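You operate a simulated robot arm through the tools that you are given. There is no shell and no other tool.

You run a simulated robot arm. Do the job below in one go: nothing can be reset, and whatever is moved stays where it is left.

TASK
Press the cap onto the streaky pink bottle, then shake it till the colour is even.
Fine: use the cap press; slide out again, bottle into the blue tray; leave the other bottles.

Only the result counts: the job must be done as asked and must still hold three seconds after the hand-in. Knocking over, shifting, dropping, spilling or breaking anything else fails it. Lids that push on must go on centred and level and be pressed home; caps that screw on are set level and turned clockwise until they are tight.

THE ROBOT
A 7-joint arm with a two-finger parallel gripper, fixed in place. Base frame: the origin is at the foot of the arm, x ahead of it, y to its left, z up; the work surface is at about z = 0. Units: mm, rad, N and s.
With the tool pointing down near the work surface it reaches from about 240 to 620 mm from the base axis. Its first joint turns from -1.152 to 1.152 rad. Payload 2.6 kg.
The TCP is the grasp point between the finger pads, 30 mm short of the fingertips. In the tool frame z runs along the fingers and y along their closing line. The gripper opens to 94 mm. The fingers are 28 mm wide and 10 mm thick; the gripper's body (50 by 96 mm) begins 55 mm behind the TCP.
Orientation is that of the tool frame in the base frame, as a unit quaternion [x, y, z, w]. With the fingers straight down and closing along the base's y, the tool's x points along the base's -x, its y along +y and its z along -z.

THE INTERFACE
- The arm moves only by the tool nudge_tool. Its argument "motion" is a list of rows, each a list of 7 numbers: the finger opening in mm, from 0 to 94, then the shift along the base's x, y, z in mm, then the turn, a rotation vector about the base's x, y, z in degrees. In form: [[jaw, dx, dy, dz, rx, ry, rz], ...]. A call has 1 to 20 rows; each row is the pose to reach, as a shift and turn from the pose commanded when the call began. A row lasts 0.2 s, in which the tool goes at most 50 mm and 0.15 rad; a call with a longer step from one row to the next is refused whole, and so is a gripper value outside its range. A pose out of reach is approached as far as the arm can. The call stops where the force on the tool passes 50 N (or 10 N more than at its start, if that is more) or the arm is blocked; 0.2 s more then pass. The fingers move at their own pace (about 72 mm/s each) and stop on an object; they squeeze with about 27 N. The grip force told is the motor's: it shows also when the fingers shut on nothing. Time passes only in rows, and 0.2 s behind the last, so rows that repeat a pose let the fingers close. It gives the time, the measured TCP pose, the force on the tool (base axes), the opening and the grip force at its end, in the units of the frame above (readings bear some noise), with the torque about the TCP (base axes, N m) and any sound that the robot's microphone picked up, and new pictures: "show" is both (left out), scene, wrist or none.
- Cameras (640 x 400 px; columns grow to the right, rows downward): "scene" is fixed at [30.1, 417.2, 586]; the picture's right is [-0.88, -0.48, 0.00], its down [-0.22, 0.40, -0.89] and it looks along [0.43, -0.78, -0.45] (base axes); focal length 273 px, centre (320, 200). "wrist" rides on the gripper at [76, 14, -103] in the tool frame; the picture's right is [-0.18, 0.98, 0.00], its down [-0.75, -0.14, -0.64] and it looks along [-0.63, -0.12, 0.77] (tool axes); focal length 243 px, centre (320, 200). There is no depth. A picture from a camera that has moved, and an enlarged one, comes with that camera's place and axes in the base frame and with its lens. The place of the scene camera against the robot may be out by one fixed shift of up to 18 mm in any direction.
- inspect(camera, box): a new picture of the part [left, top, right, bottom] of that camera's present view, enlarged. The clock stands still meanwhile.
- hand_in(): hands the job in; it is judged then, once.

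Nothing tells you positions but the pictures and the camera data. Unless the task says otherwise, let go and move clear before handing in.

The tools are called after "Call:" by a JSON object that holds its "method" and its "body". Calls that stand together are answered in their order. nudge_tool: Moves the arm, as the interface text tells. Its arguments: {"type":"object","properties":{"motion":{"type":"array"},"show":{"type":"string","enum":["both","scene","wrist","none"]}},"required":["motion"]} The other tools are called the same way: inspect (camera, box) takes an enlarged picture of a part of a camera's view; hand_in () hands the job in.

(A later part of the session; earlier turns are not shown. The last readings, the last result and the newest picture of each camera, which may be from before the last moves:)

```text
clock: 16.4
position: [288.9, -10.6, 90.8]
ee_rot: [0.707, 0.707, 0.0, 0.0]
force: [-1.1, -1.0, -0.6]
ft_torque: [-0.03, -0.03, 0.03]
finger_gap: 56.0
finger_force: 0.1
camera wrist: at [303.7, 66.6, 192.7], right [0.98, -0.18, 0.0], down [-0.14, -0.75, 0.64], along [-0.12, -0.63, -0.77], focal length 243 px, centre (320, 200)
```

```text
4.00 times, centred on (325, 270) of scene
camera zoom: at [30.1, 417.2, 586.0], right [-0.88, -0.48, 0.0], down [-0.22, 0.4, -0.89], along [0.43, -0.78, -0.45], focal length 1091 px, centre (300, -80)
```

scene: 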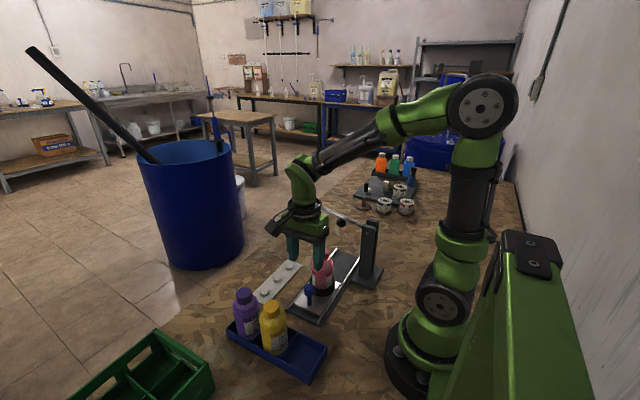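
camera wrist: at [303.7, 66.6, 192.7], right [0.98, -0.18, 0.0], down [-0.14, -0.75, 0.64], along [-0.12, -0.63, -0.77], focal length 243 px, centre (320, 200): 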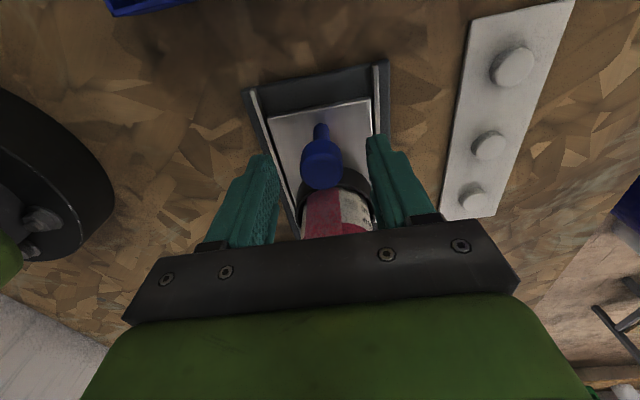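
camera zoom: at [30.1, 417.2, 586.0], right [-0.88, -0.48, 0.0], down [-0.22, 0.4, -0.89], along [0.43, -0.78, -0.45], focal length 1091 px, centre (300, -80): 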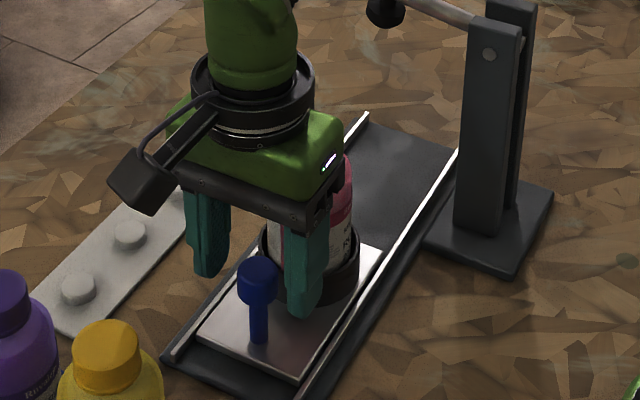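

The knob head sits midway between the fingers at about z = 69. I lower another 13 mm and grip it.

Call:
{"method": "nudge_tool", "body": {"motion": [[56, 1, 0, -13, 0, 0, 0], [56, 1, 0, -13, 0, 0, 0], [15, 1, 0, -13, 0, 0, 0], [15, 1, 0, -13, 0, 0, 0], [15, 1, 0, -13, 0, 0, 0]], "show": "wrist"}}

Call:
{"method": "inspect", "body": {"camera": "scene", "box": [270, 220, 380, 320]}}

```text
clock: 17.6
position: [289.1, -11.0, 77.2]
ee_rot: [0.707, 0.707, 0.0, -0.001]
force: [-8.4, 0.0, 1.8]
ft_torque: [-0.1, -0.33, -0.08]
finger_gap: 25.7
finger_force: 45.2
camera wrist: at [304.6, 65.6, 179.4], right [0.98, -0.18, 0.0], down [-0.14, -0.75, 0.64], along [-0.12, -0.63, -0.77], focal length 243 px, centre (320, 200)
```

wrist: 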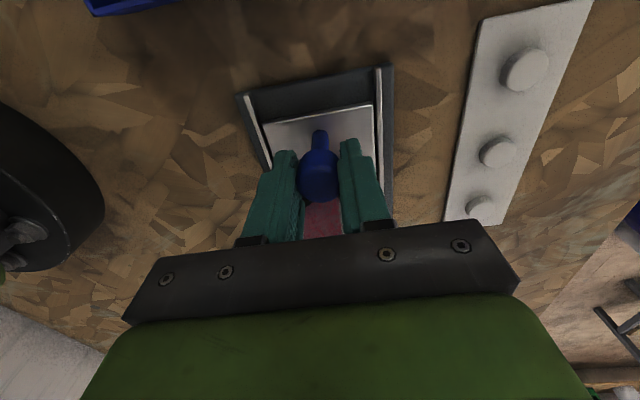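

```text
4.00 times, centred on (325, 270) of scene
camera zoom: at [30.1, 417.2, 586.0], right [-0.88, -0.48, 0.0], down [-0.22, 0.4, -0.89], along [0.43, -0.78, -0.45], focal length 1091 px, centre (300, -80)
```

zoom: 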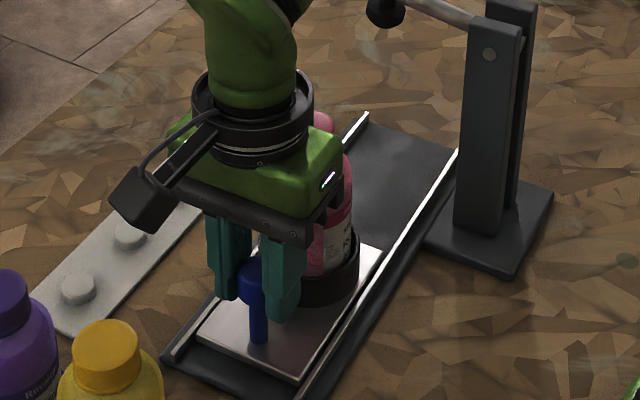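

The knob is gripped (25.7 mm). I slide the carriage gently towards -y.

Call:
{"method": "nudge_tool", "body": {"motion": [[15, -1, -2, 0, 0, 0, 0], [15, -1, -6, 0, 0, 0, 0], [15, -1, -12, 0, 0, 0, 0], [15, -1, -18, 0, 0, 0, 0], [15, -1, -24, 0, 0, 0, 0], [15, -1, -30, 0, 0, 0, 0], [15, -1, -36, 0, 0, 0, 0], [15, -1, -42, 0, 0, 0, 0], [15, -1, -48, 0, 0, 0, 0], [15, -1, -54, 0, 0, 0, 0], [15, -1, -60, 0, 0, 0, 0], [15, -1, -66, 0, 0, 0, 0], [15, -1, -72, 0, 0, 0, 0], [15, -1, -76, 0, 0, 0, 0], [15, -1, -80, 0, 0, 0, 0], [15, -1, -80, 0, 0, 0, 0]], "show": "both"}}

Call:
{"method": "inspect", "body": {"camera": "scene", "box": [290, 190, 400, 310]}}

```text
clock: 21.0
position: [289.1, -90.7, 77.6]
ee_rot: [0.707, 0.707, 0.0, 0.0]
force: [3.0, 0.7, -3.9]
ft_torque: [0.31, -0.33, 0.23]
finger_gap: 25.5
finger_force: 44.5
camera wrist: at [304.4, -13.0, 180.9], right [0.98, -0.18, 0.0], down [-0.14, -0.75, 0.64], along [-0.12, -0.63, -0.77], focal length 243 px, centre (320, 200)
```

scene: 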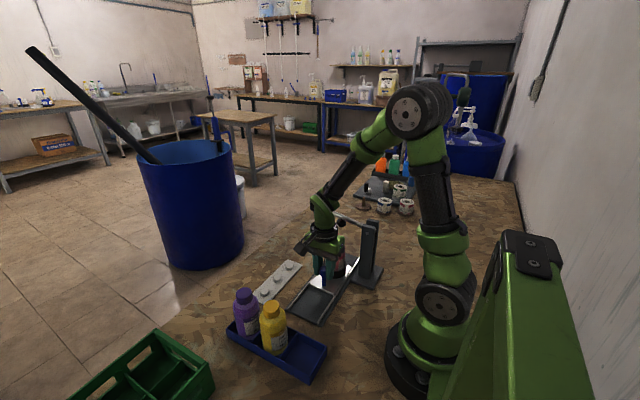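
wrist: 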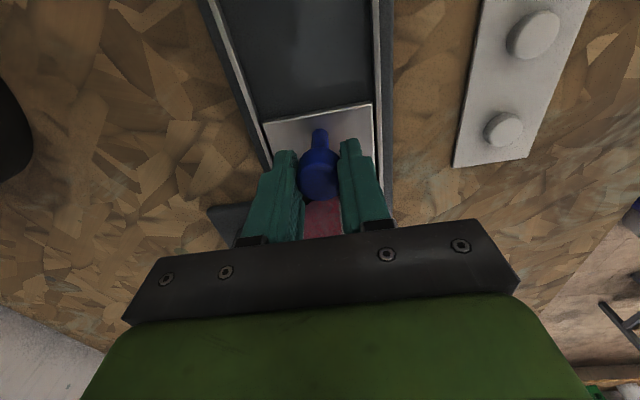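

```text
3.33 times, centred on (345, 250) of scene
camera zoom: at [30.1, 417.2, 586.0], right [-0.88, -0.48, 0.0], down [-0.22, 0.4, -0.89], along [0.43, -0.78, -0.45], focal length 909 px, centre (237, 33)
```

zoom: 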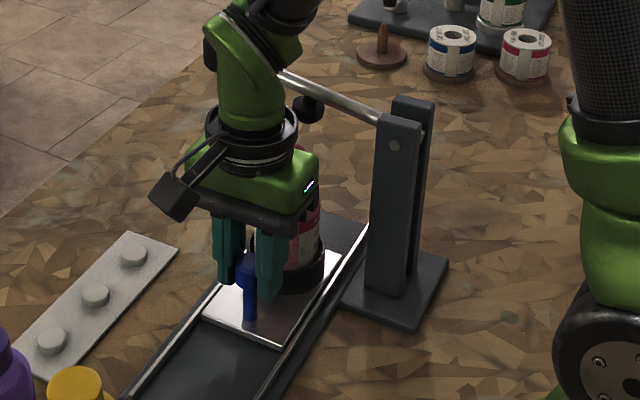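

Call:
{"method": "nudge_tool", "body": {"motion": [[15, 0, -3, 0, 0, 0, 0], [15, 0, -6, 0, 0, 0, 0], [15, 0, -9, 0, 0, 0, 0], [15, 0, -12, 0, 0, 0, 0], [15, 0, -12, 0, 0, 0, 0]], "show": "none"}}

Call:
{"method": "inspect", "body": {"camera": "scene", "box": [290, 190, 400, 310]}}

```text
clock: 22.2
position: [290.0, -101.6, 80.5]
ee_rot: [0.706, 0.708, 0.001, 0.001]
force: [21.2, 0.2, -31.1]
ft_torque: [0.01, 0.28, 0.03]
finger_gap: 25.9
finger_force: 44.8
```

```text
3.33 times, centred on (345, 250) of scene
camera zoom: at [30.2, 417.1, 586.0], right [-0.88, -0.48, 0.0], down [-0.22, 0.4, -0.89], along [0.43, -0.78, -0.45], focal length 909 px, centre (237, 33)
```

zoom: 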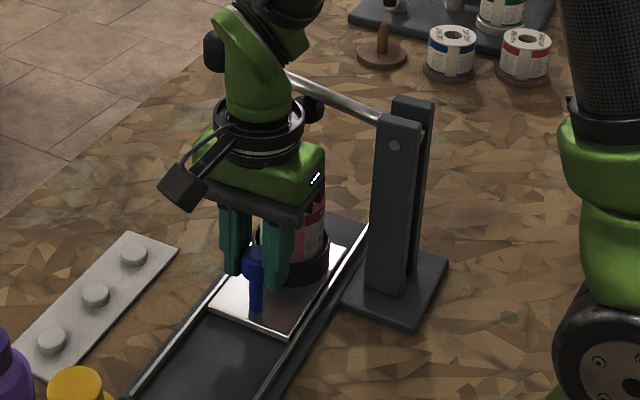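

The tracking drift loads the knob sideways and upwards; I relax it with a small correction.

Call:
{"method": "nudge_tool", "body": {"motion": [[15, -1.5, 0, -2.5, 0, 0, 0], [15, -1.5, 0, -2.5, 0, 0, 0]], "show": "none"}}

Call:
{"method": "inspect", "body": {"camera": "wrist", "box": [160, 0, 480, 240]}}

```text
clock: 22.8
position: [289.6, -103.5, 78.8]
ee_rot: [0.708, 0.707, 0.0, 0.004]
force: [10.7, -0.8, 31.6]
ft_torque: [-0.06, 0.66, -0.05]
finger_gap: 26.0
finger_force: 45.1
```

```text
1.67 times, centred on (320, 120) of wrist
camera zoom: at [303.6, -25.4, 180.4], right [0.98, -0.18, 0.01], down [-0.15, -0.75, 0.64], along [-0.11, -0.63, -0.77], focal length 404 px, centre (320, 333)
```

zoom: 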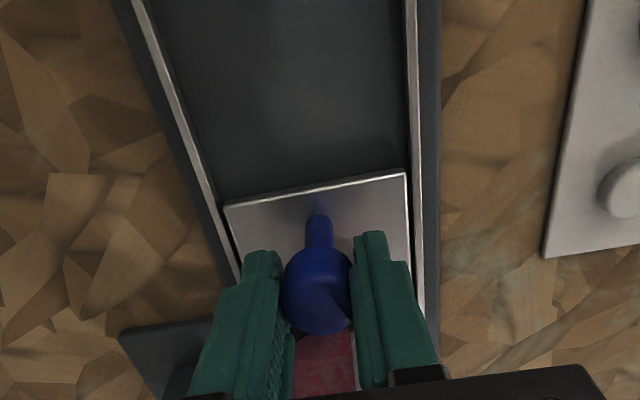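

Call:
{"method": "nudge_tool", "body": {"motion": [[15, -0.5, 0, 1.2, 0, 0, 0], [15, -0.5, -2, 1.2, 0, 0, 0], [15, -0.5, -4, 1.2, 0, 0, 0], [15, -0.5, -6, 1.2, 0, 0, 0], [15, -0.5, -6, 1.2, 0, 0, 0]], "show": "none"}}

Call:
{"method": "inspect", "body": {"camera": "scene", "box": [290, 190, 400, 310]}}

```text
clock: 24.0
position: [289.2, -108.7, 78.4]
ee_rot: [0.706, 0.708, 0.002, 0.002]
force: [27.6, 0.3, 7.5]
ft_torque: [0.58, 0.24, 0.15]
finger_gap: 25.9
finger_force: 44.5
```

```text
3.33 times, centred on (345, 250) of scene
camera zoom: at [30.1, 417.2, 586.0], right [-0.88, -0.48, 0.0], down [-0.22, 0.4, -0.89], along [0.43, -0.78, -0.45], focal length 909 px, centre (237, 33)
```

zoom: 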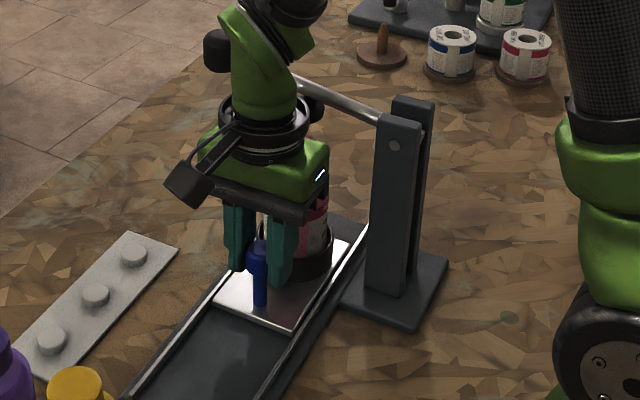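

There is still no end stop and the bottle should be almost below the pad. I relax, release the knob and back off upwards for an unobstructed look.

Call:
{"method": "nudge_tool", "body": {"motion": [[15, 1, 0, 0, 0, 0, 0], [40, 1, 0, 0, 0, 0, 0], [56, 1, 0, 0, 0, 0, 0], [56, 1, 0, 10, 0, 0, 0], [56, 1, 10, 40, 0, 0, 0], [56, 1, 45, 60, 0, 0, 0], [56, 1, 90, 70, 0, 0, 0], [56, 1, 130, 80, 0, 0, 0], [56, 1, 130, 80, 0, 0, 0]], "show": "both"}}

Call:
{"method": "inspect", "body": {"camera": "scene", "box": [300, 190, 390, 300]}}

Call:
{"method": "inspect", "body": {"camera": "wrist", "box": [200, 80, 440, 260]}}

```text
clock: 26.0
position: [289.4, 24.0, 159.2]
ee_rot: [0.707, 0.707, 0.0, 0.001]
force: [0.6, 0.7, 0.1]
ft_torque: [-0.01, 0.0, -0.01]
finger_gap: 56.0
finger_force: 0.0
camera wrist: at [303.9, 101.8, 261.3], right [0.98, -0.18, 0.0], down [-0.14, -0.75, 0.64], along [-0.12, -0.63, -0.77], focal length 243 px, centre (320, 200)
```

scene: 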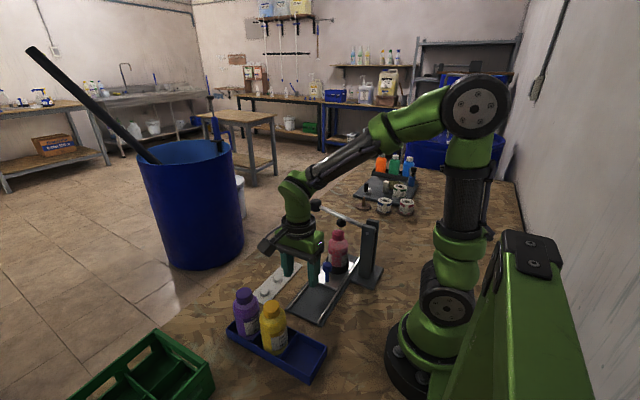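
wrist: 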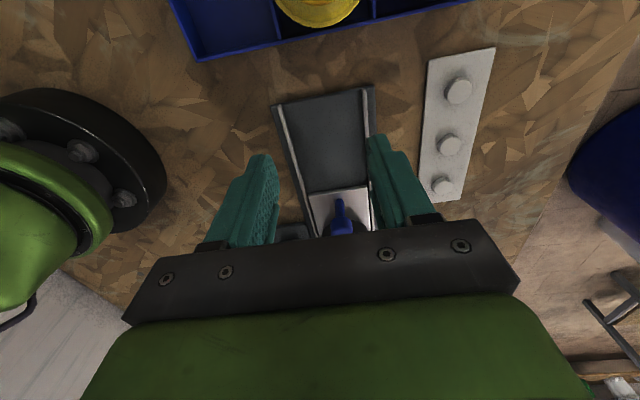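

```text
3.64 times, centred on (345, 245) of scene
camera zoom: at [30.1, 417.2, 586.0], right [-0.88, -0.48, 0.0], down [-0.22, 0.4, -0.89], along [0.43, -0.78, -0.45], focal length 992 px, centre (229, 36)
```

zoom: 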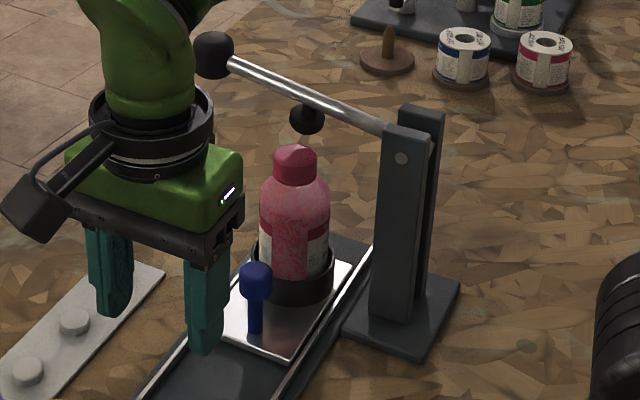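

```text
2.22 times, centred on (320, 170) of wrist
camera zoom: at [303.9, 101.8, 261.3], right [0.98, -0.18, 0.0], down [-0.14, -0.75, 0.64], along [-0.12, -0.63, -0.77], focal length 539 px, centre (320, 267)
```

zoom: 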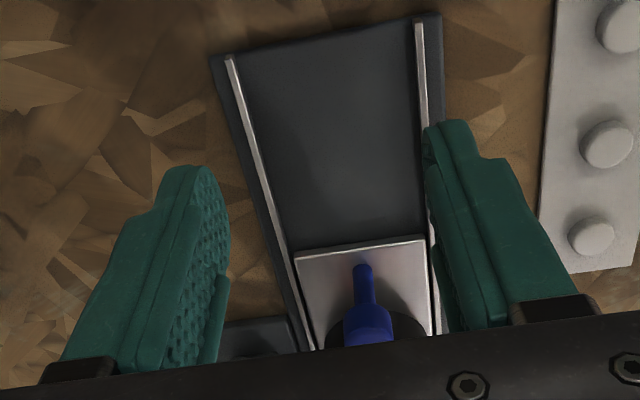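

From two wrist views the pad is at about (292, -196, 160), so the bottle (y about -177) needs another 17-19 mm. I return to the knob and push on.

Call:
{"method": "nudge_tool", "body": {"motion": [[56, 0, -40, 0, 0, 0, 0], [56, 0, -85, -10, 0, 0, 0], [56, 0, -120, -35, 0, 0, 0], [56, 0, -132, -65, 0, 0, 0], [56, 0, -132, -80, 0, 0, 0], [56, 0, -132, -80, 0, 0, 0], [20, 0, -132, -80, 0, 0, 0], [15, 0, -132, -80, 0, 0, 0], [15, 0, -132, -80, 0, 0, 0]], "show": "none"}}

Call:
{"method": "inspect", "body": {"camera": "scene", "box": [290, 190, 400, 310]}}

Call:
{"method": "inspect", "body": {"camera": "wrist", "box": [160, 0, 480, 240]}}

```text
clock: 28.0
position: [289.9, -108.3, 75.7]
ee_rot: [0.708, 0.707, 0.0, 0.0]
force: [3.9, -0.8, -10.1]
ft_torque: [0.02, -0.29, -0.07]
finger_gap: 25.8
finger_force: 45.2
```

```text
3.33 times, centred on (345, 250) of scene
camera zoom: at [30.2, 417.2, 586.0], right [-0.88, -0.48, 0.0], down [-0.22, 0.4, -0.89], along [0.43, -0.78, -0.45], focal length 909 px, centre (237, 33)
```

zoom: 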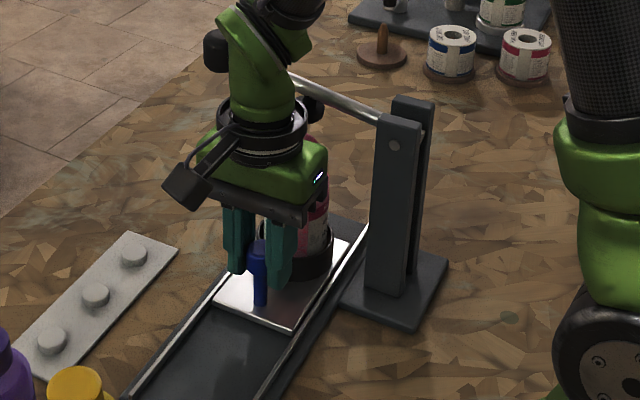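

```text
1.67 times, centred on (320, 120) of wrist
camera zoom: at [304.3, -30.3, 178.3], right [0.98, -0.18, 0.0], down [-0.14, -0.75, 0.64], along [-0.12, -0.63, -0.77], focal length 404 px, centre (320, 333)
```

zoom: 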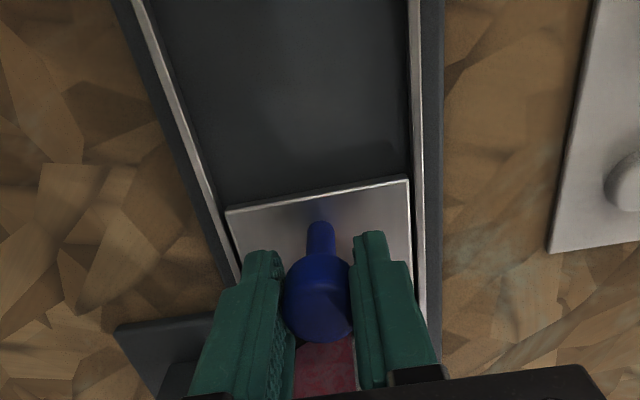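

Call:
{"method": "nudge_tool", "body": {"motion": [[15, 0, -2, -0.5, 0, 0, 0], [15, 0, -5, -0.5, 0, 0, 0], [15, 0, -8, -0.5, 0, 0, 0], [15, 0, -11, -0.5, 0, 0, 0], [15, 0, -11, -0.5, 0, 0, 0]], "show": "none"}}

```text
clock: 29.2
position: [289.8, -120.2, 76.3]
ee_rot: [0.707, 0.708, 0.001, 0.002]
force: [24.0, -0.1, -31.3]
ft_torque: [0.24, 0.32, 0.1]
finger_gap: 25.8
finger_force: 45.2
```

The carriage moved freely to y = -120. I go on in small steps with a load correction, watching for an end stop.

Call:
{"method": "nudge_tool", "body": {"motion": [[15, 0.8, 0, -1.2, 0, 0, 0], [15, 0.8, -2, -1.2, 0, 0, 0], [15, 0.8, -4, -1.2, 0, 0, 0], [15, 0.8, -6, -1.2, 0, 0, 0], [15, 0.8, -6, -1.2, 0, 0, 0]], "show": "none"}}

Call:
{"method": "inspect", "body": {"camera": "scene", "box": [290, 190, 400, 310]}}

```text
clock: 30.4
position: [289.6, -127.8, 77.2]
ee_rot: [0.708, 0.706, 0.0, 0.001]
force: [6.3, -3.3, 13.7]
ft_torque: [0.03, 0.39, -0.05]
finger_gap: 25.6
finger_force: 44.8
```

```text
3.33 times, centred on (345, 250) of scene
camera zoom: at [30.1, 417.2, 586.0], right [-0.88, -0.48, 0.0], down [-0.22, 0.4, -0.89], along [0.43, -0.78, -0.45], focal length 909 px, centre (237, 33)
```

zoom: 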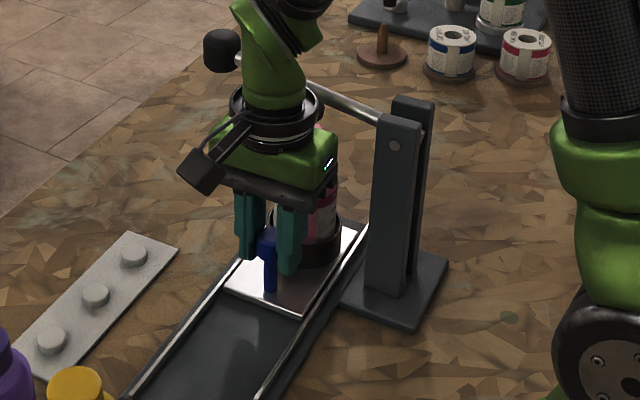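

By knob travel the bottle is now at about y = -196. I release, back off and check the alignment under the pad.

Call:
{"method": "nudge_tool", "body": {"motion": [[40, 0, 0, -0.5, 0, 0, 0], [56, 0, 0, -0.5, 0, 0, 0], [56, 0, 0, 10, 0, 0, 0], [56, 0, 10, 40, 0, 0, 0], [56, 0, 45, 65, 0, 0, 0], [56, 0, 90, 80, 0, 0, 0], [56, 0, 130, 110, 0, 0, 0], [56, 0, 150, 140, 0, 0, 0], [56, 0, 150, 140, 0, 0, 0]], "show": "scene"}}

Call:
{"method": "inspect", "body": {"camera": "scene", "box": [305, 190, 395, 300]}}

Call:
{"method": "inspect", "body": {"camera": "scene", "box": [325, 205, 365, 255]}}

```text
clock: 32.4
position: [288.2, 24.9, 214.5]
ee_rot: [0.708, 0.706, 0.0, 0.0]
force: [-0.5, -0.7, -0.3]
ft_torque: [0.0, 0.04, -0.03]
finger_gap: 56.1
finger_force: 0.1
```

scene: 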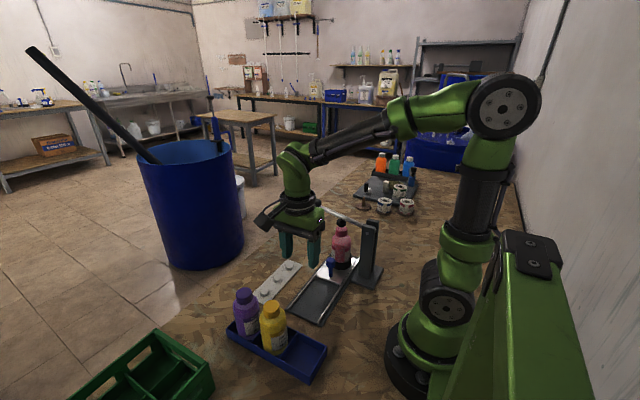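

```text
3.64 times, centred on (350, 245) of scene
camera zoom: at [30.1, 417.2, 586.0], right [-0.88, -0.48, 0.0], down [-0.22, 0.4, -0.89], along [0.43, -0.78, -0.45], focal length 992 px, centre (211, 36)
```

zoom: 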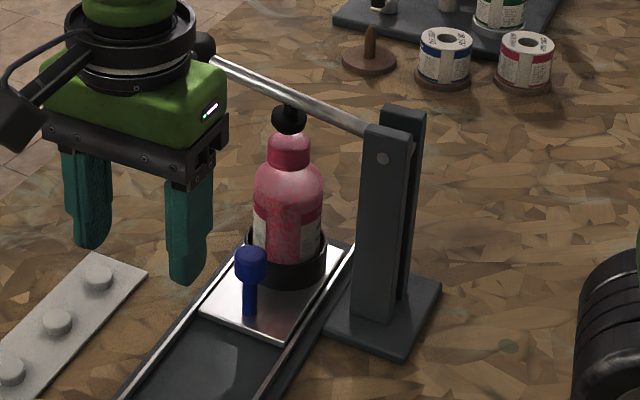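

```text
8.00 times, centred on (345, 230) of scene
camera zoom: at [30.1, 417.2, 586.0], right [-0.88, -0.48, 0.0], down [-0.22, 0.4, -0.89], along [0.43, -0.78, -0.45], focal length 2182 px, centre (120, -40)
```

zoom: 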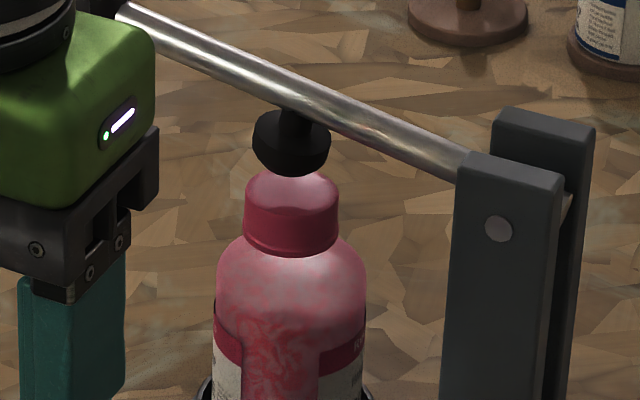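

In the scene view the cap and pad line up. I turn the gripper back to close along y and look from the other side to confirm the y alignment.

Call:
{"method": "nudge_tool", "body": {"motion": [[40, 4, -8, 10, 0, 0, 8.4], [20, 8, -20, 20, 0, 0, 16.8], [0, 13, -32, 30, 0, 0, 25.2], [0, 18, -44, 40, 0, 0, 33.6], [0, 22, -56, 50, 0, 0, 42], [0, 27, -68, 55, 0, 0, 50.4], [0, 32, -80, 55, 0, 0, 58.8], [0, 37, -92, 55, 0, 0, 67.2], [0, 42, -104, 55, 0, 0, 75.6], [0, 47, -118, 55, 0, 0, 84], [0, 52, -128, 55, 0, 0, 90], [0, 52, -135, 55, 0, 0, 90], [0, 52, -135, 55, 0, 0, 90]], "show": "both"}}

Call:
{"method": "inspect", "body": {"camera": "wrist", "box": [140, 0, 380, 160]}}

Call:
{"method": "inspect", "body": {"camera": "scene", "box": [300, 180, 400, 290]}}

```text
clock: 35.2
position: [340.7, -112.4, 270.3]
ee_rot: [0.0, 1.0, 0.0, 0.0]
force: [0.5, 1.6, -0.3]
ft_torque: [0.02, 0.02, 0.01]
finger_gap: 0.2
finger_force: 27.1
camera wrist: at [265.9, -96.5, 372.8], right [0.18, 0.98, 0.0], down [0.75, -0.14, 0.64], along [0.63, -0.12, -0.77], focal length 243 px, centre (320, 200)
```

scene: 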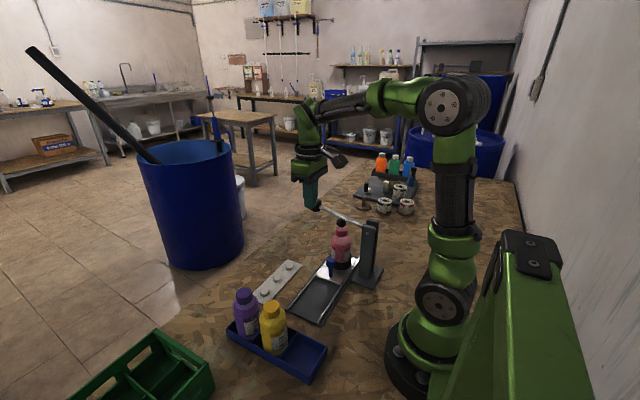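
wrist: 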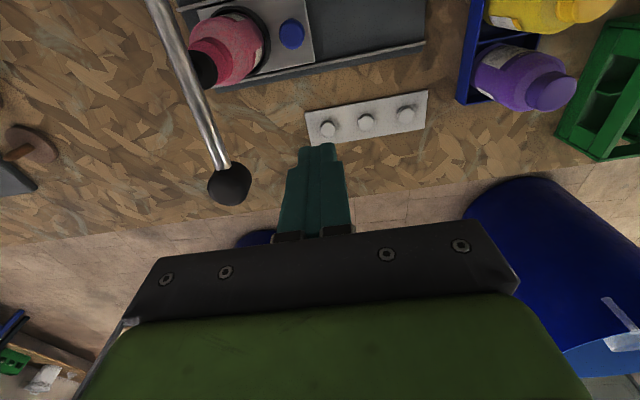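

```text
2.50 times, centred on (260, 80) of wrist
camera zoom: at [265.9, -96.5, 372.8], right [0.18, 0.98, 0.0], down [0.75, -0.14, 0.64], along [0.63, -0.12, -0.77], focal length 606 px, centre (470, 500)
```

zoom: 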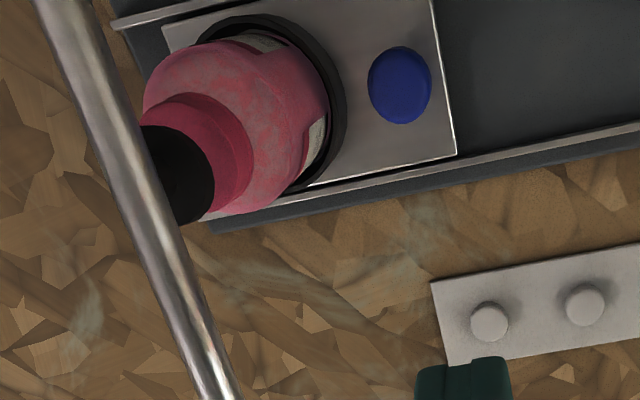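

```text
3.64 times, centred on (350, 235) of scene
camera zoom: at [30.1, 417.2, 586.0], right [-0.88, -0.48, 0.0], down [-0.22, 0.4, -0.89], along [0.43, -0.78, -0.45], focal length 992 px, centre (211, 73)
```

zoom: 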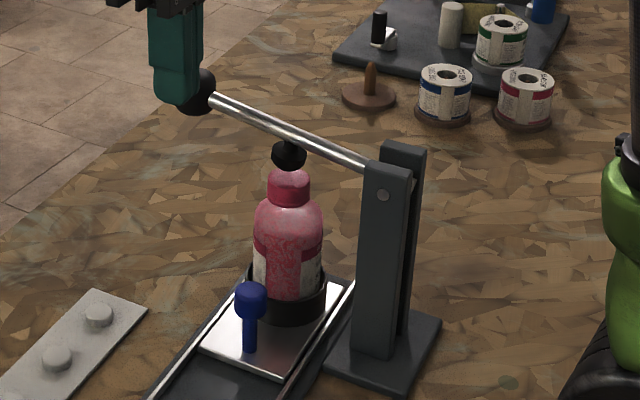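

The ball is at (374, -196, 202), and the cap is under the pad within about 1 mm. I go above the ball with closed fingers to push it down.

Call:
{"method": "nudge_tool", "body": {"motion": [[0, 10, -25, 5, 0, 0, 0], [0, 20, -50, 5, 0, 0, 0], [0, 28, -70, 0, 0, 0, 0], [0, 34, -84.5, -5, 0, 0, 0], [0, 34, -84.5, -5, 0, 0, 0]], "show": "both"}}

Call:
{"method": "inspect", "body": {"camera": "scene", "box": [295, 170, 395, 270]}}

Call:
{"method": "inspect", "body": {"camera": "wrist", "box": [220, 60, 420, 220]}}

```text
clock: 36.4
position: [376.1, -200.0, 263.8]
ee_rot: [0.0, 1.0, 0.001, 0.0]
force: [0.2, 0.6, -0.3]
ft_torque: [0.02, 0.01, -0.03]
finger_gap: 0.0
finger_force: 27.0
camera wrist: at [299.5, -183.8, 366.8], right [0.18, 0.98, 0.0], down [0.75, -0.14, 0.64], along [0.63, -0.12, -0.77], focal length 243 px, centre (320, 200)
```

scene: 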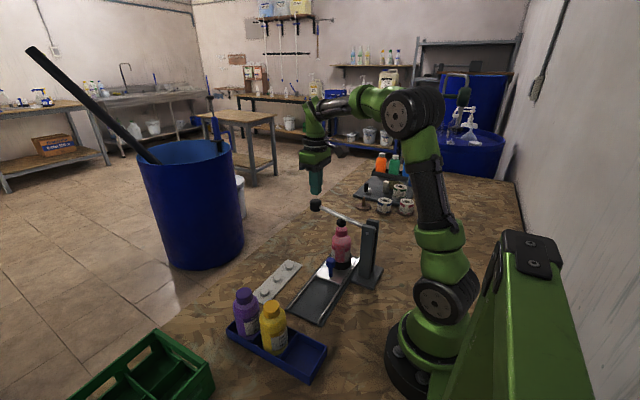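
wrist: 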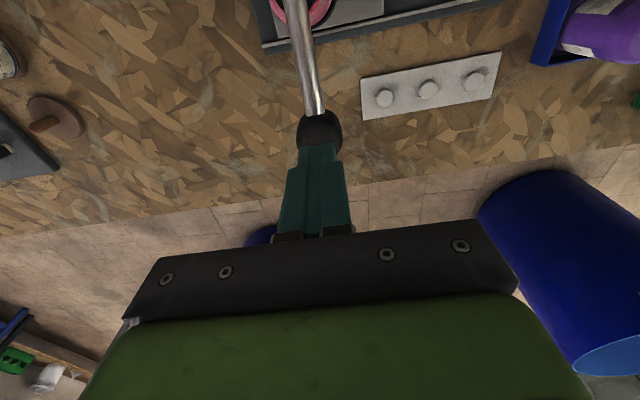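

```text
4.00 times, centred on (345, 220) of scene
camera zoom: at [30.1, 417.2, 586.0], right [-0.88, -0.48, 0.0], down [-0.22, 0.4, -0.89], along [0.43, -0.78, -0.45], focal length 1091 px, centre (220, 120)
```

zoom: 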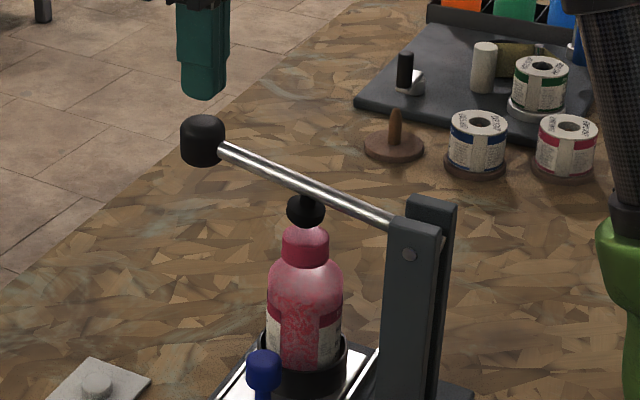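

```text
2.50 times, centred on (320, 140) of wrist
camera zoom: at [299.5, -183.8, 366.8], right [0.18, 0.98, 0.0], down [0.75, -0.14, 0.64], along [0.63, -0.12, -0.77], focal length 606 px, centre (320, 350)
```

zoom: 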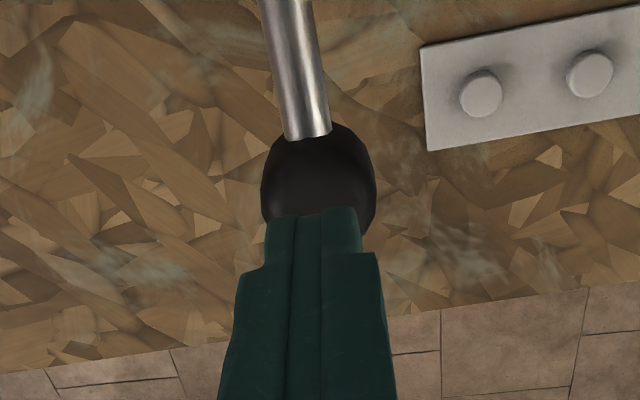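

The fingertips are above the ball. I push it down slowly, following the lever's arc.

Call:
{"method": "nudge_tool", "body": {"motion": [[0, -1, 2, -5, 0, 0, 0], [0, -1, 2, -10, 0, 0, 0], [0, -1, 2, -14, 0, 0, 0], [0, -0.5, 2, -18, 0, 0, 0], [0, 0, 2, -22, 0, 0, 0], [0, 1, 2, -26, 0, 0, 0], [0, 1.5, 2, -30, 0, 0, 0], [0, 1.5, 2, -30, 0, 0, 0]], "show": "none"}}

Call:
{"method": "inspect", "body": {"camera": "scene", "box": [295, 170, 395, 270]}}

```text
clock: 38.2
position: [378.0, -194.0, 234.2]
ee_rot: [0.0, 1.0, 0.001, 0.0]
force: [2.1, 0.1, 1.6]
ft_torque: [0.02, -0.06, 0.04]
finger_gap: 0.0
finger_force: 26.8
```

```text
4.00 times, centred on (345, 220) of scene
camera zoom: at [30.1, 417.2, 586.0], right [-0.88, -0.48, 0.0], down [-0.22, 0.4, -0.89], along [0.43, -0.78, -0.45], focal length 1091 px, centre (220, 120)
```

zoom: 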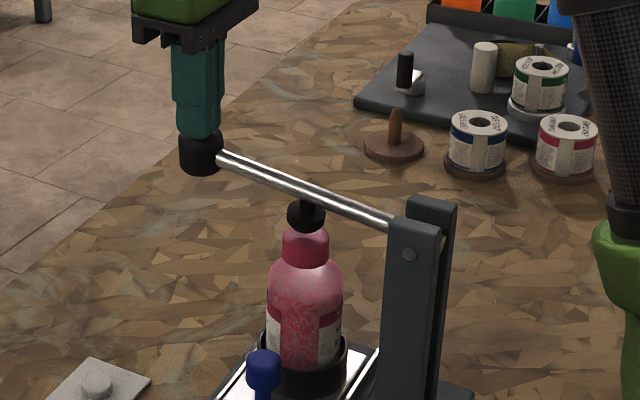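

The lever comes down with little force. I continue.

Call:
{"method": "nudge_tool", "body": {"motion": [[0, 0.5, -1, -3, 0, 0, 0], [0, 1, -1, -6, 0, 0, 0], [0, 1, -1, -9, 0, 0, 0], [0, 1.5, -1, -12, 0, 0, 0], [0, 2, -1, -15, 0, 0, 0], [0, 2, -1, -15, 0, 0, 0]], "show": "none"}}

Call:
{"method": "inspect", "body": {"camera": "scene", "box": [295, 170, 395, 270]}}

```text
clock: 39.6
position: [378.5, -195.3, 218.6]
ee_rot: [-0.001, 1.0, 0.0, 0.0]
force: [0.4, -1.6, 1.6]
ft_torque: [-0.04, -0.01, 0.01]
finger_gap: 0.2
finger_force: 26.8
```

```text
4.00 times, centred on (345, 220) of scene
camera zoom: at [30.1, 417.2, 586.0], right [-0.88, -0.48, 0.0], down [-0.22, 0.4, -0.89], along [0.43, -0.78, -0.45], focal length 1091 px, centre (220, 120)
```

zoom: 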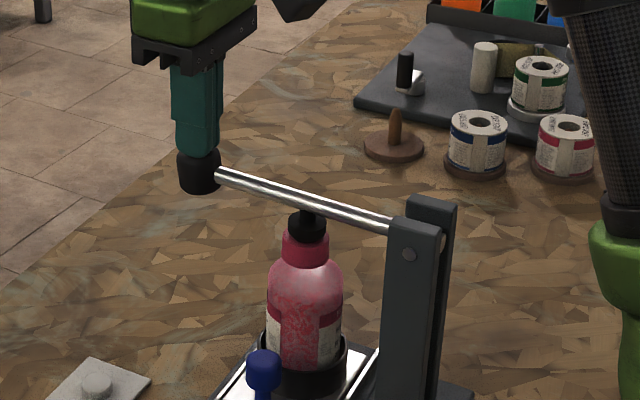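

Call:
{"method": "nudge_tool", "body": {"motion": [[0, 0.3, 0, -2, 0, 0, 0], [0, 0.5, 0, -4, 0, 0, 0], [0, 0.7, 0, -6, 0, 0, 0], [0, 1, 0, -8, 0, 0, 0], [0, 1, 0, -10, 0, 0, 0], [0, 1, 0, -10, 0, 0, 0]], "show": "none"}}

Call:
{"method": "inspect", "body": {"camera": "scene", "box": [325, 205, 365, 255]}}

```text
clock: 41.0
position: [381.7, -194.5, 210.1]
ee_rot: [0.0, 1.0, 0.0, 0.0]
force: [-6.5, 4.7, 14.9]
ft_torque: [0.04, 0.23, -0.06]
finger_gap: 0.0
finger_force: 27.7
heard: snap
```

```text
8.00 times, centred on (345, 230) of scene
camera zoom: at [30.0, 417.2, 586.0], right [-0.88, -0.48, 0.0], down [-0.22, 0.4, -0.89], along [0.43, -0.78, -0.45], focal length 2182 px, centre (120, -40)
```

zoom: 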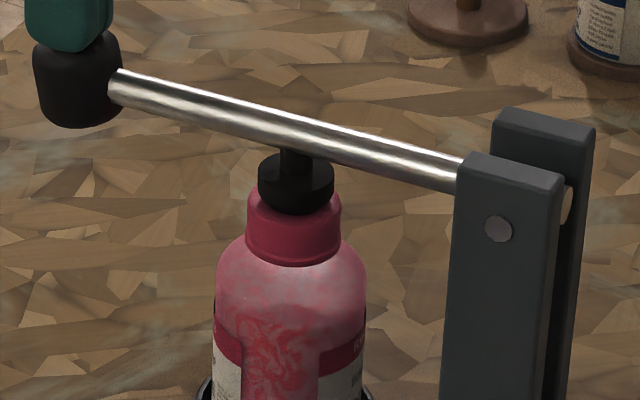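

A snap was heard. I press a little further to be sure the cap is home.

Call:
{"method": "nudge_tool", "body": {"motion": [[0, 0, 0, -1.5, 0, 0, 0], [0, 0, 0, -3, 0, 0, 0], [0, 0, 0, -4, 0, 0, 0], [0, 0, 0, -4, 0, 0, 0]], "show": "none"}}

Call:
{"method": "inspect", "body": {"camera": "scene", "box": [325, 205, 365, 255]}}

```text
clock: 42.0
position: [381.4, -196.1, 207.9]
ee_rot: [0.0, 1.0, -0.001, 0.003]
force: [-2.4, 6.6, 35.8]
ft_torque: [0.06, 0.18, 0.25]
finger_gap: 0.2
finger_force: 26.7
```

```text
8.00 times, centred on (345, 230) of scene
camera zoom: at [29.9, 417.3, 585.9], right [-0.88, -0.48, 0.0], down [-0.22, 0.4, -0.89], along [0.43, -0.78, -0.45], focal length 2182 px, centre (120, -40)
```

zoom: 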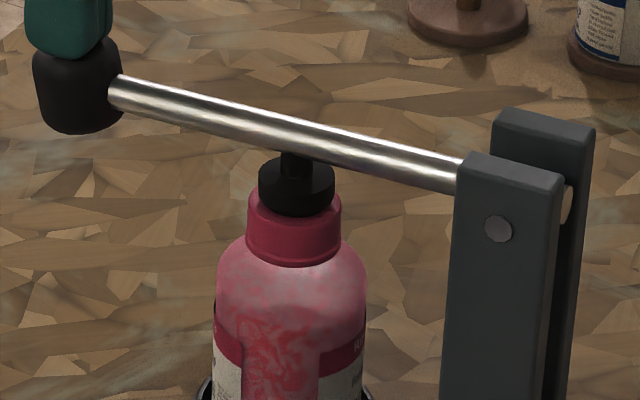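

The cap is pressed home (solid at 36 N). I raise the tool and see whether the lever follows.

Call:
{"method": "nudge_tool", "body": {"motion": [[0, 0, 0, 4, 0, 0, 0], [0, 0, 0, 10, 0, 0, 0], [0, -2, 0, 25, 0, 0, 0], [0, -4, 0, 45, 0, 0, 0], [0, -4, 0, 75, 0, 0, 0], [0, -4, 0, 75, 0, 0, 0]], "show": "both"}}

Call:
{"method": "inspect", "body": {"camera": "scene", "box": [295, 190, 395, 290]}}

```text
clock: 43.4
position: [375.4, -197.0, 280.6]
ee_rot: [0.0, 1.0, 0.0, 0.0]
force: [0.6, 0.1, -0.4]
ft_torque: [-0.02, 0.01, -0.05]
finger_gap: 0.2
finger_force: 26.7
camera wrist: at [299.4, -181.0, 383.4], right [0.18, 0.98, 0.0], down [0.75, -0.14, 0.64], along [0.63, -0.12, -0.77], focal length 243 px, centre (320, 200)
```

scene: 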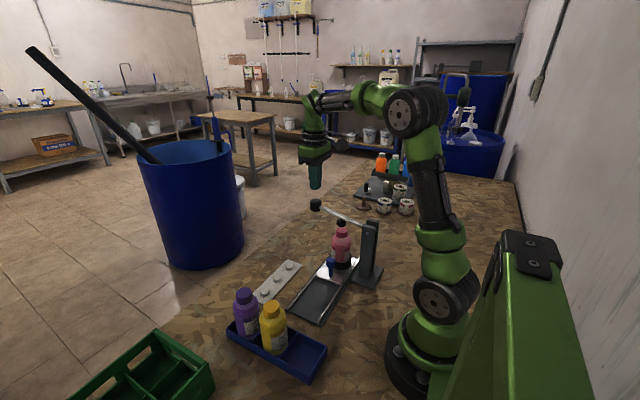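
wrist: 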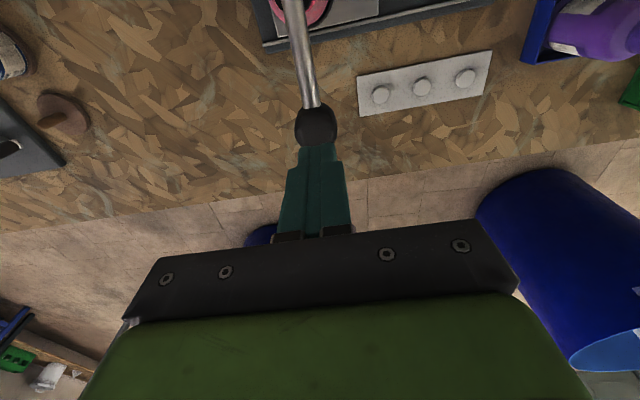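

```text
4.00 times, centred on (345, 240) of scene
camera zoom: at [30.1, 417.2, 586.0], right [-0.88, -0.48, 0.0], down [-0.22, 0.4, -0.89], along [0.43, -0.78, -0.45], focal length 1091 px, centre (220, 40)
```

zoom: 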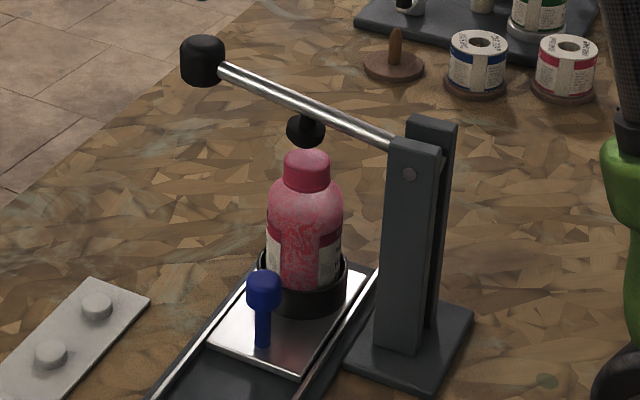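

The lever sprang back up and the cap is seated. Next I turn the gripper again and go back to the slide knob to pull the carriage out.

Call:
{"method": "nudge_tool", "body": {"motion": [[0, -6, 16, 0, 0, 0, -8.4], [0, -12, 32, 0, 0, 0, -16.8], [0, -18, 48, 0, 0, 0, -25.2], [20, -24, 64, 0, 0, 0, -33.6], [40, -32, 80, 0, 0, 0, -42], [56, -40, 96, 0, 0, 0, -50.4], [56, -48, 112, -5, 0, 0, -58.8], [56, -56, 128, -15, 0, 0, -67.2], [56, -64, 144, -30, 0, 0, -75.6], [56, -72, 160, -45, 0, 0, -84], [56, -80, 175, -55, 0, 0, -90], [56, -86, 180, -60, 0, 0, -90], [56, -86, 180, -60, 0, 0, -90]], "show": "both"}}

```text
clock: 46.2
position: [289.2, -15.9, 222.5]
ee_rot: [0.707, 0.707, -0.001, 0.0]
force: [0.3, 0.0, -0.2]
ft_torque: [0.02, 0.02, -0.01]
finger_gap: 56.2
finger_force: 0.1
camera wrist: at [303.8, 60.7, 323.7], right [0.98, -0.18, 0.0], down [-0.14, -0.75, 0.64], along [-0.12, -0.63, -0.77], focal length 243 px, centre (320, 200)
```

scene: 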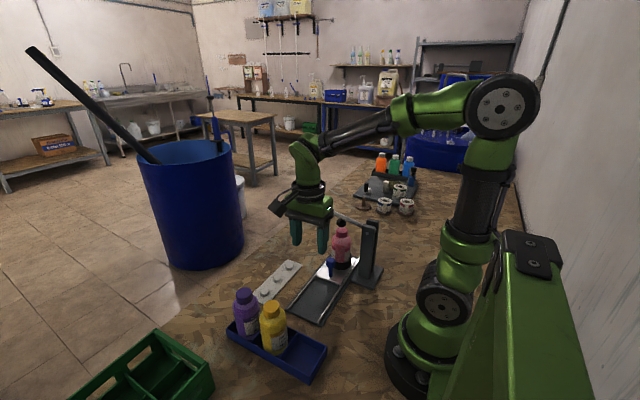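
wrist: 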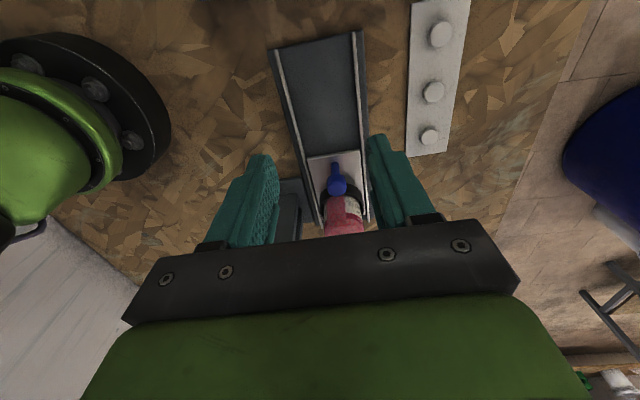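

Call:
{"method": "nudge_tool", "body": {"motion": [[56, 0, -30, -30, 0, 0, 0], [56, 0, -60, -60, 0, 0, 0], [56, 0, -85, -85, 0, 0, 0], [56, 0.5, -105, -110, 0, 0, 0], [56, 0.5, -112, -130, 0, 0, 0], [56, 0.5, -112, -145, 0, 0, 0], [56, 0.5, -112, -145, 0, 0, 0], [20, 0.5, -112, -145, 0, 0, 0], [15, 0.5, -112, -145, 0, 0, 0], [15, 0.5, -112, -145, 0, 0, 0]], "show": "wrist"}}

Call:
{"method": "inspect", "body": {"camera": "scene", "box": [290, 190, 400, 310]}}

```text
clock: 48.4
position: [289.9, -128.4, 76.2]
ee_rot: [0.707, 0.707, 0.0, -0.001]
force: [1.4, -1.6, -6.4]
ft_torque: [-0.15, -0.06, -0.01]
finger_gap: 26.3
finger_force: 45.3
camera wrist: at [304.4, -50.9, 179.0], right [0.98, -0.18, 0.0], down [-0.14, -0.75, 0.64], along [-0.12, -0.63, -0.77], focal length 243 px, centre (320, 200)
```

wrist: 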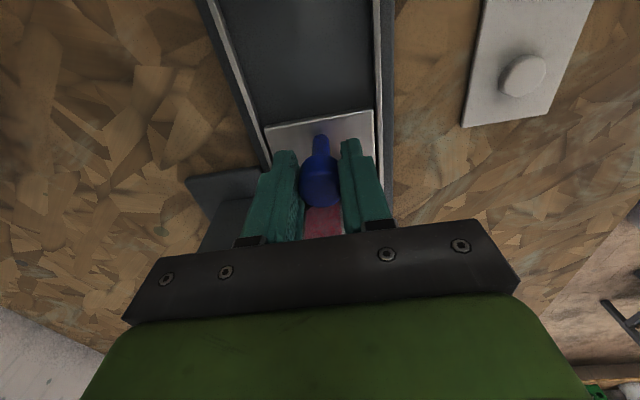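

```text
3.33 times, centred on (345, 250) of scene
camera zoom: at [30.1, 417.2, 586.0], right [-0.88, -0.48, 0.0], down [-0.22, 0.4, -0.89], along [0.43, -0.78, -0.45], focal length 909 px, centre (237, 33)
```

zoom: 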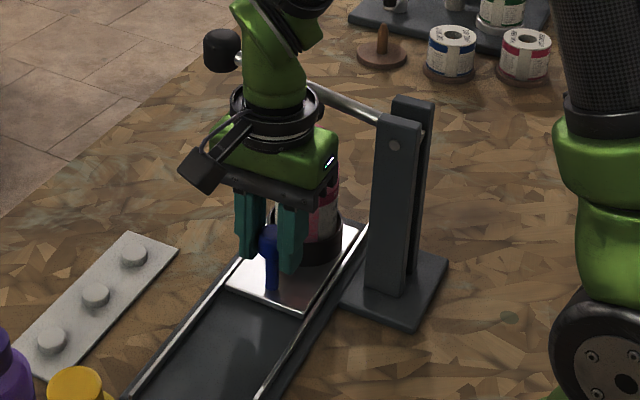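

The knob is gripped again. I pull the carriage out in stages.

Call:
{"method": "nudge_tool", "body": {"motion": [[15, 0, 2, 0, 0, 0, 0], [15, 0, 6, 0, 0, 0, 0], [15, 0, 12, 0, 0, 0, 0], [15, 0, 18, 0, 0, 0, 0], [15, 0, 24, 0, 0, 0, 0], [15, 0, 30, 0, 0, 0, 0], [15, 0, 36, 0, 0, 0, 0], [15, 0, 42, 0, 0, 0, 0], [15, 0, 42, 0, 0, 0, 0]], "show": "none"}}

```text
clock: 50.4
position: [290.6, -85.0, 77.7]
ee_rot: [0.708, 0.706, 0.0, -0.001]
force: [-7.8, 0.2, -17.3]
ft_torque: [0.15, -0.22, 0.02]
finger_gap: 26.0
finger_force: 45.2
```

Call:
{"method": "nudge_tool", "body": {"motion": [[15, -0.5, 3, -0.7, 0, 0, 0], [15, -0.5, 9, -0.7, 0, 0, 0], [15, -0.5, 15, -0.7, 0, 0, 0], [15, -0.5, 21, -0.7, 0, 0, 0], [15, -0.5, 27, -0.7, 0, 0, 0], [15, -0.5, 33, -0.7, 0, 0, 0], [15, -0.5, 39, -0.7, 0, 0, 0], [15, -0.5, 45, -0.7, 0, 0, 0], [15, -0.5, 45, -0.7, 0, 0, 0]], "show": "none"}}

```text
clock: 52.4
position: [289.5, -39.2, 75.9]
ee_rot: [0.707, 0.707, 0.002, 0.001]
force: [-1.4, 1.0, 10.9]
ft_torque: [0.96, 0.45, -0.18]
finger_gap: 25.8
finger_force: 44.9
```

Call:
{"method": "nudge_tool", "body": {"motion": [[15, 0, 3, 0.3, 0, 0, 0], [15, 0, 9, 0.3, 0, 0, 0], [15, 0, 15, 0.3, 0, 0, 0], [15, 0, 20, 0.3, 0, 0, 0], [15, 0, 24, 0.3, 0, 0, 0], [15, 0, 27, 0.3, 0, 0, 0], [15, 0, 27, 0.3, 0, 0, 0]], "show": "both"}}

Call:
{"method": "inspect", "body": {"camera": "scene", "box": [270, 200, 390, 320]}}

```text
clock: 54.0
position: [290.0, -13.7, 77.1]
ee_rot: [0.706, 0.708, -0.001, 0.0]
force: [0.4, 2.1, 4.7]
ft_torque: [-1.23, 0.26, 0.18]
finger_gap: 25.7
finger_force: 44.7
camera wrist: at [304.4, 64.0, 179.4], right [0.98, -0.18, 0.0], down [-0.14, -0.75, 0.64], along [-0.12, -0.63, -0.77], focal length 243 px, centre (320, 200)
```

scene: 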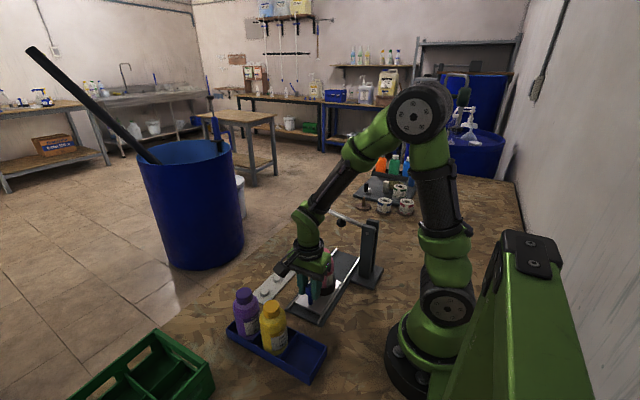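
wrist: 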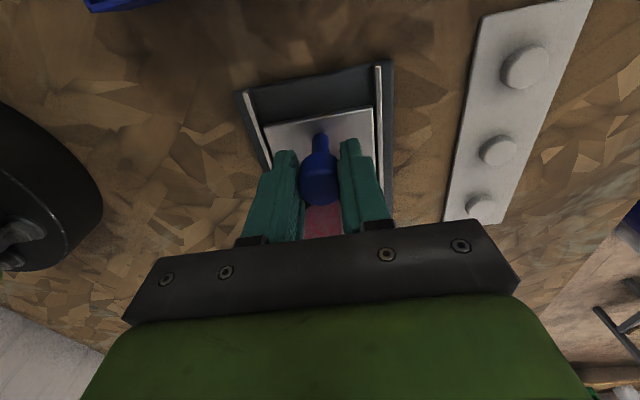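

```text
3.33 times, centred on (330, 260) of scene
camera zoom: at [30.1, 417.2, 586.0], right [-0.88, -0.48, 0.0], down [-0.22, 0.4, -0.89], along [0.43, -0.78, -0.45], focal length 909 px, centre (287, 0)
```

zoom: 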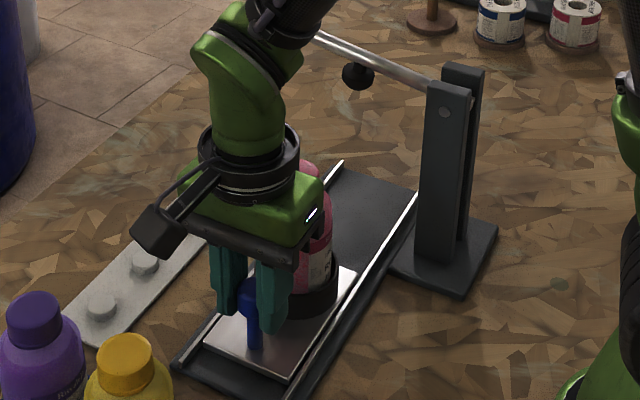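

Call:
{"method": "nudge_tool", "body": {"motion": [[15, 0, 1.5, 0, 0, 0, 0], [15, 0, 3, 0, 0, 0, 0], [15, 0, 3, 0, 0, 0, 0], [40, 0, 3, 0, 0, 0, 0], [60, 0, 3, 0, 0, 0, 0], [60, 0, 3, 15, 0, 0, 0], [60, 0, 3, 50, 0, 0, 0], [60, 0, 3, 90, 0, 0, 0], [60, 0, 3, 130, 0, 0, 0], [60, 0, 3, 150, 0, 0, 0]], "show": "both"}}

Call:
{"method": "inspect", "body": {"camera": "scene", "box": [270, 200, 390, 320]}}

```text
clock: 56.2
position: [290.1, -9.3, 227.6]
ee_rot: [0.707, 0.707, 0.0, 0.0]
force: [0.2, -0.5, 0.4]
ft_torque: [-0.01, 0.01, 0.01]
finger_gap: 59.9
finger_force: 0.0
camera wrist: at [305.0, 68.7, 330.3], right [0.98, -0.18, 0.0], down [-0.14, -0.75, 0.64], along [-0.12, -0.63, -0.77], focal length 243 px, centre (320, 200)
```

scene: 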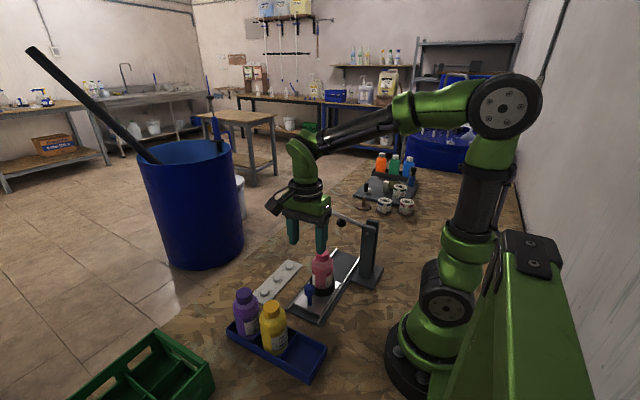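
wrist: 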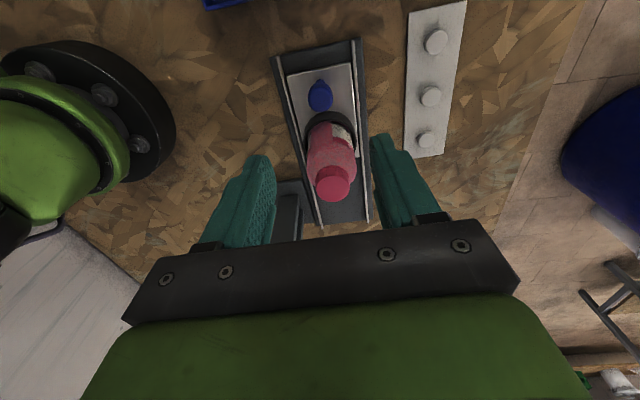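

```text
3.33 times, centred on (330, 260) of scene
camera zoom: at [30.1, 417.2, 586.0], right [-0.88, -0.48, 0.0], down [-0.22, 0.4, -0.89], along [0.43, -0.78, -0.45], focal length 909 px, centre (287, 0)
```

zoom: 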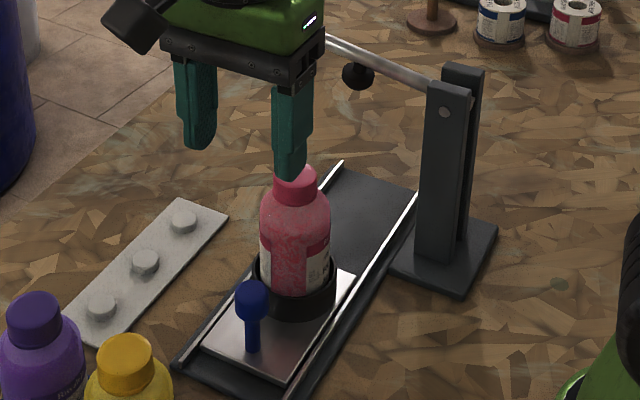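

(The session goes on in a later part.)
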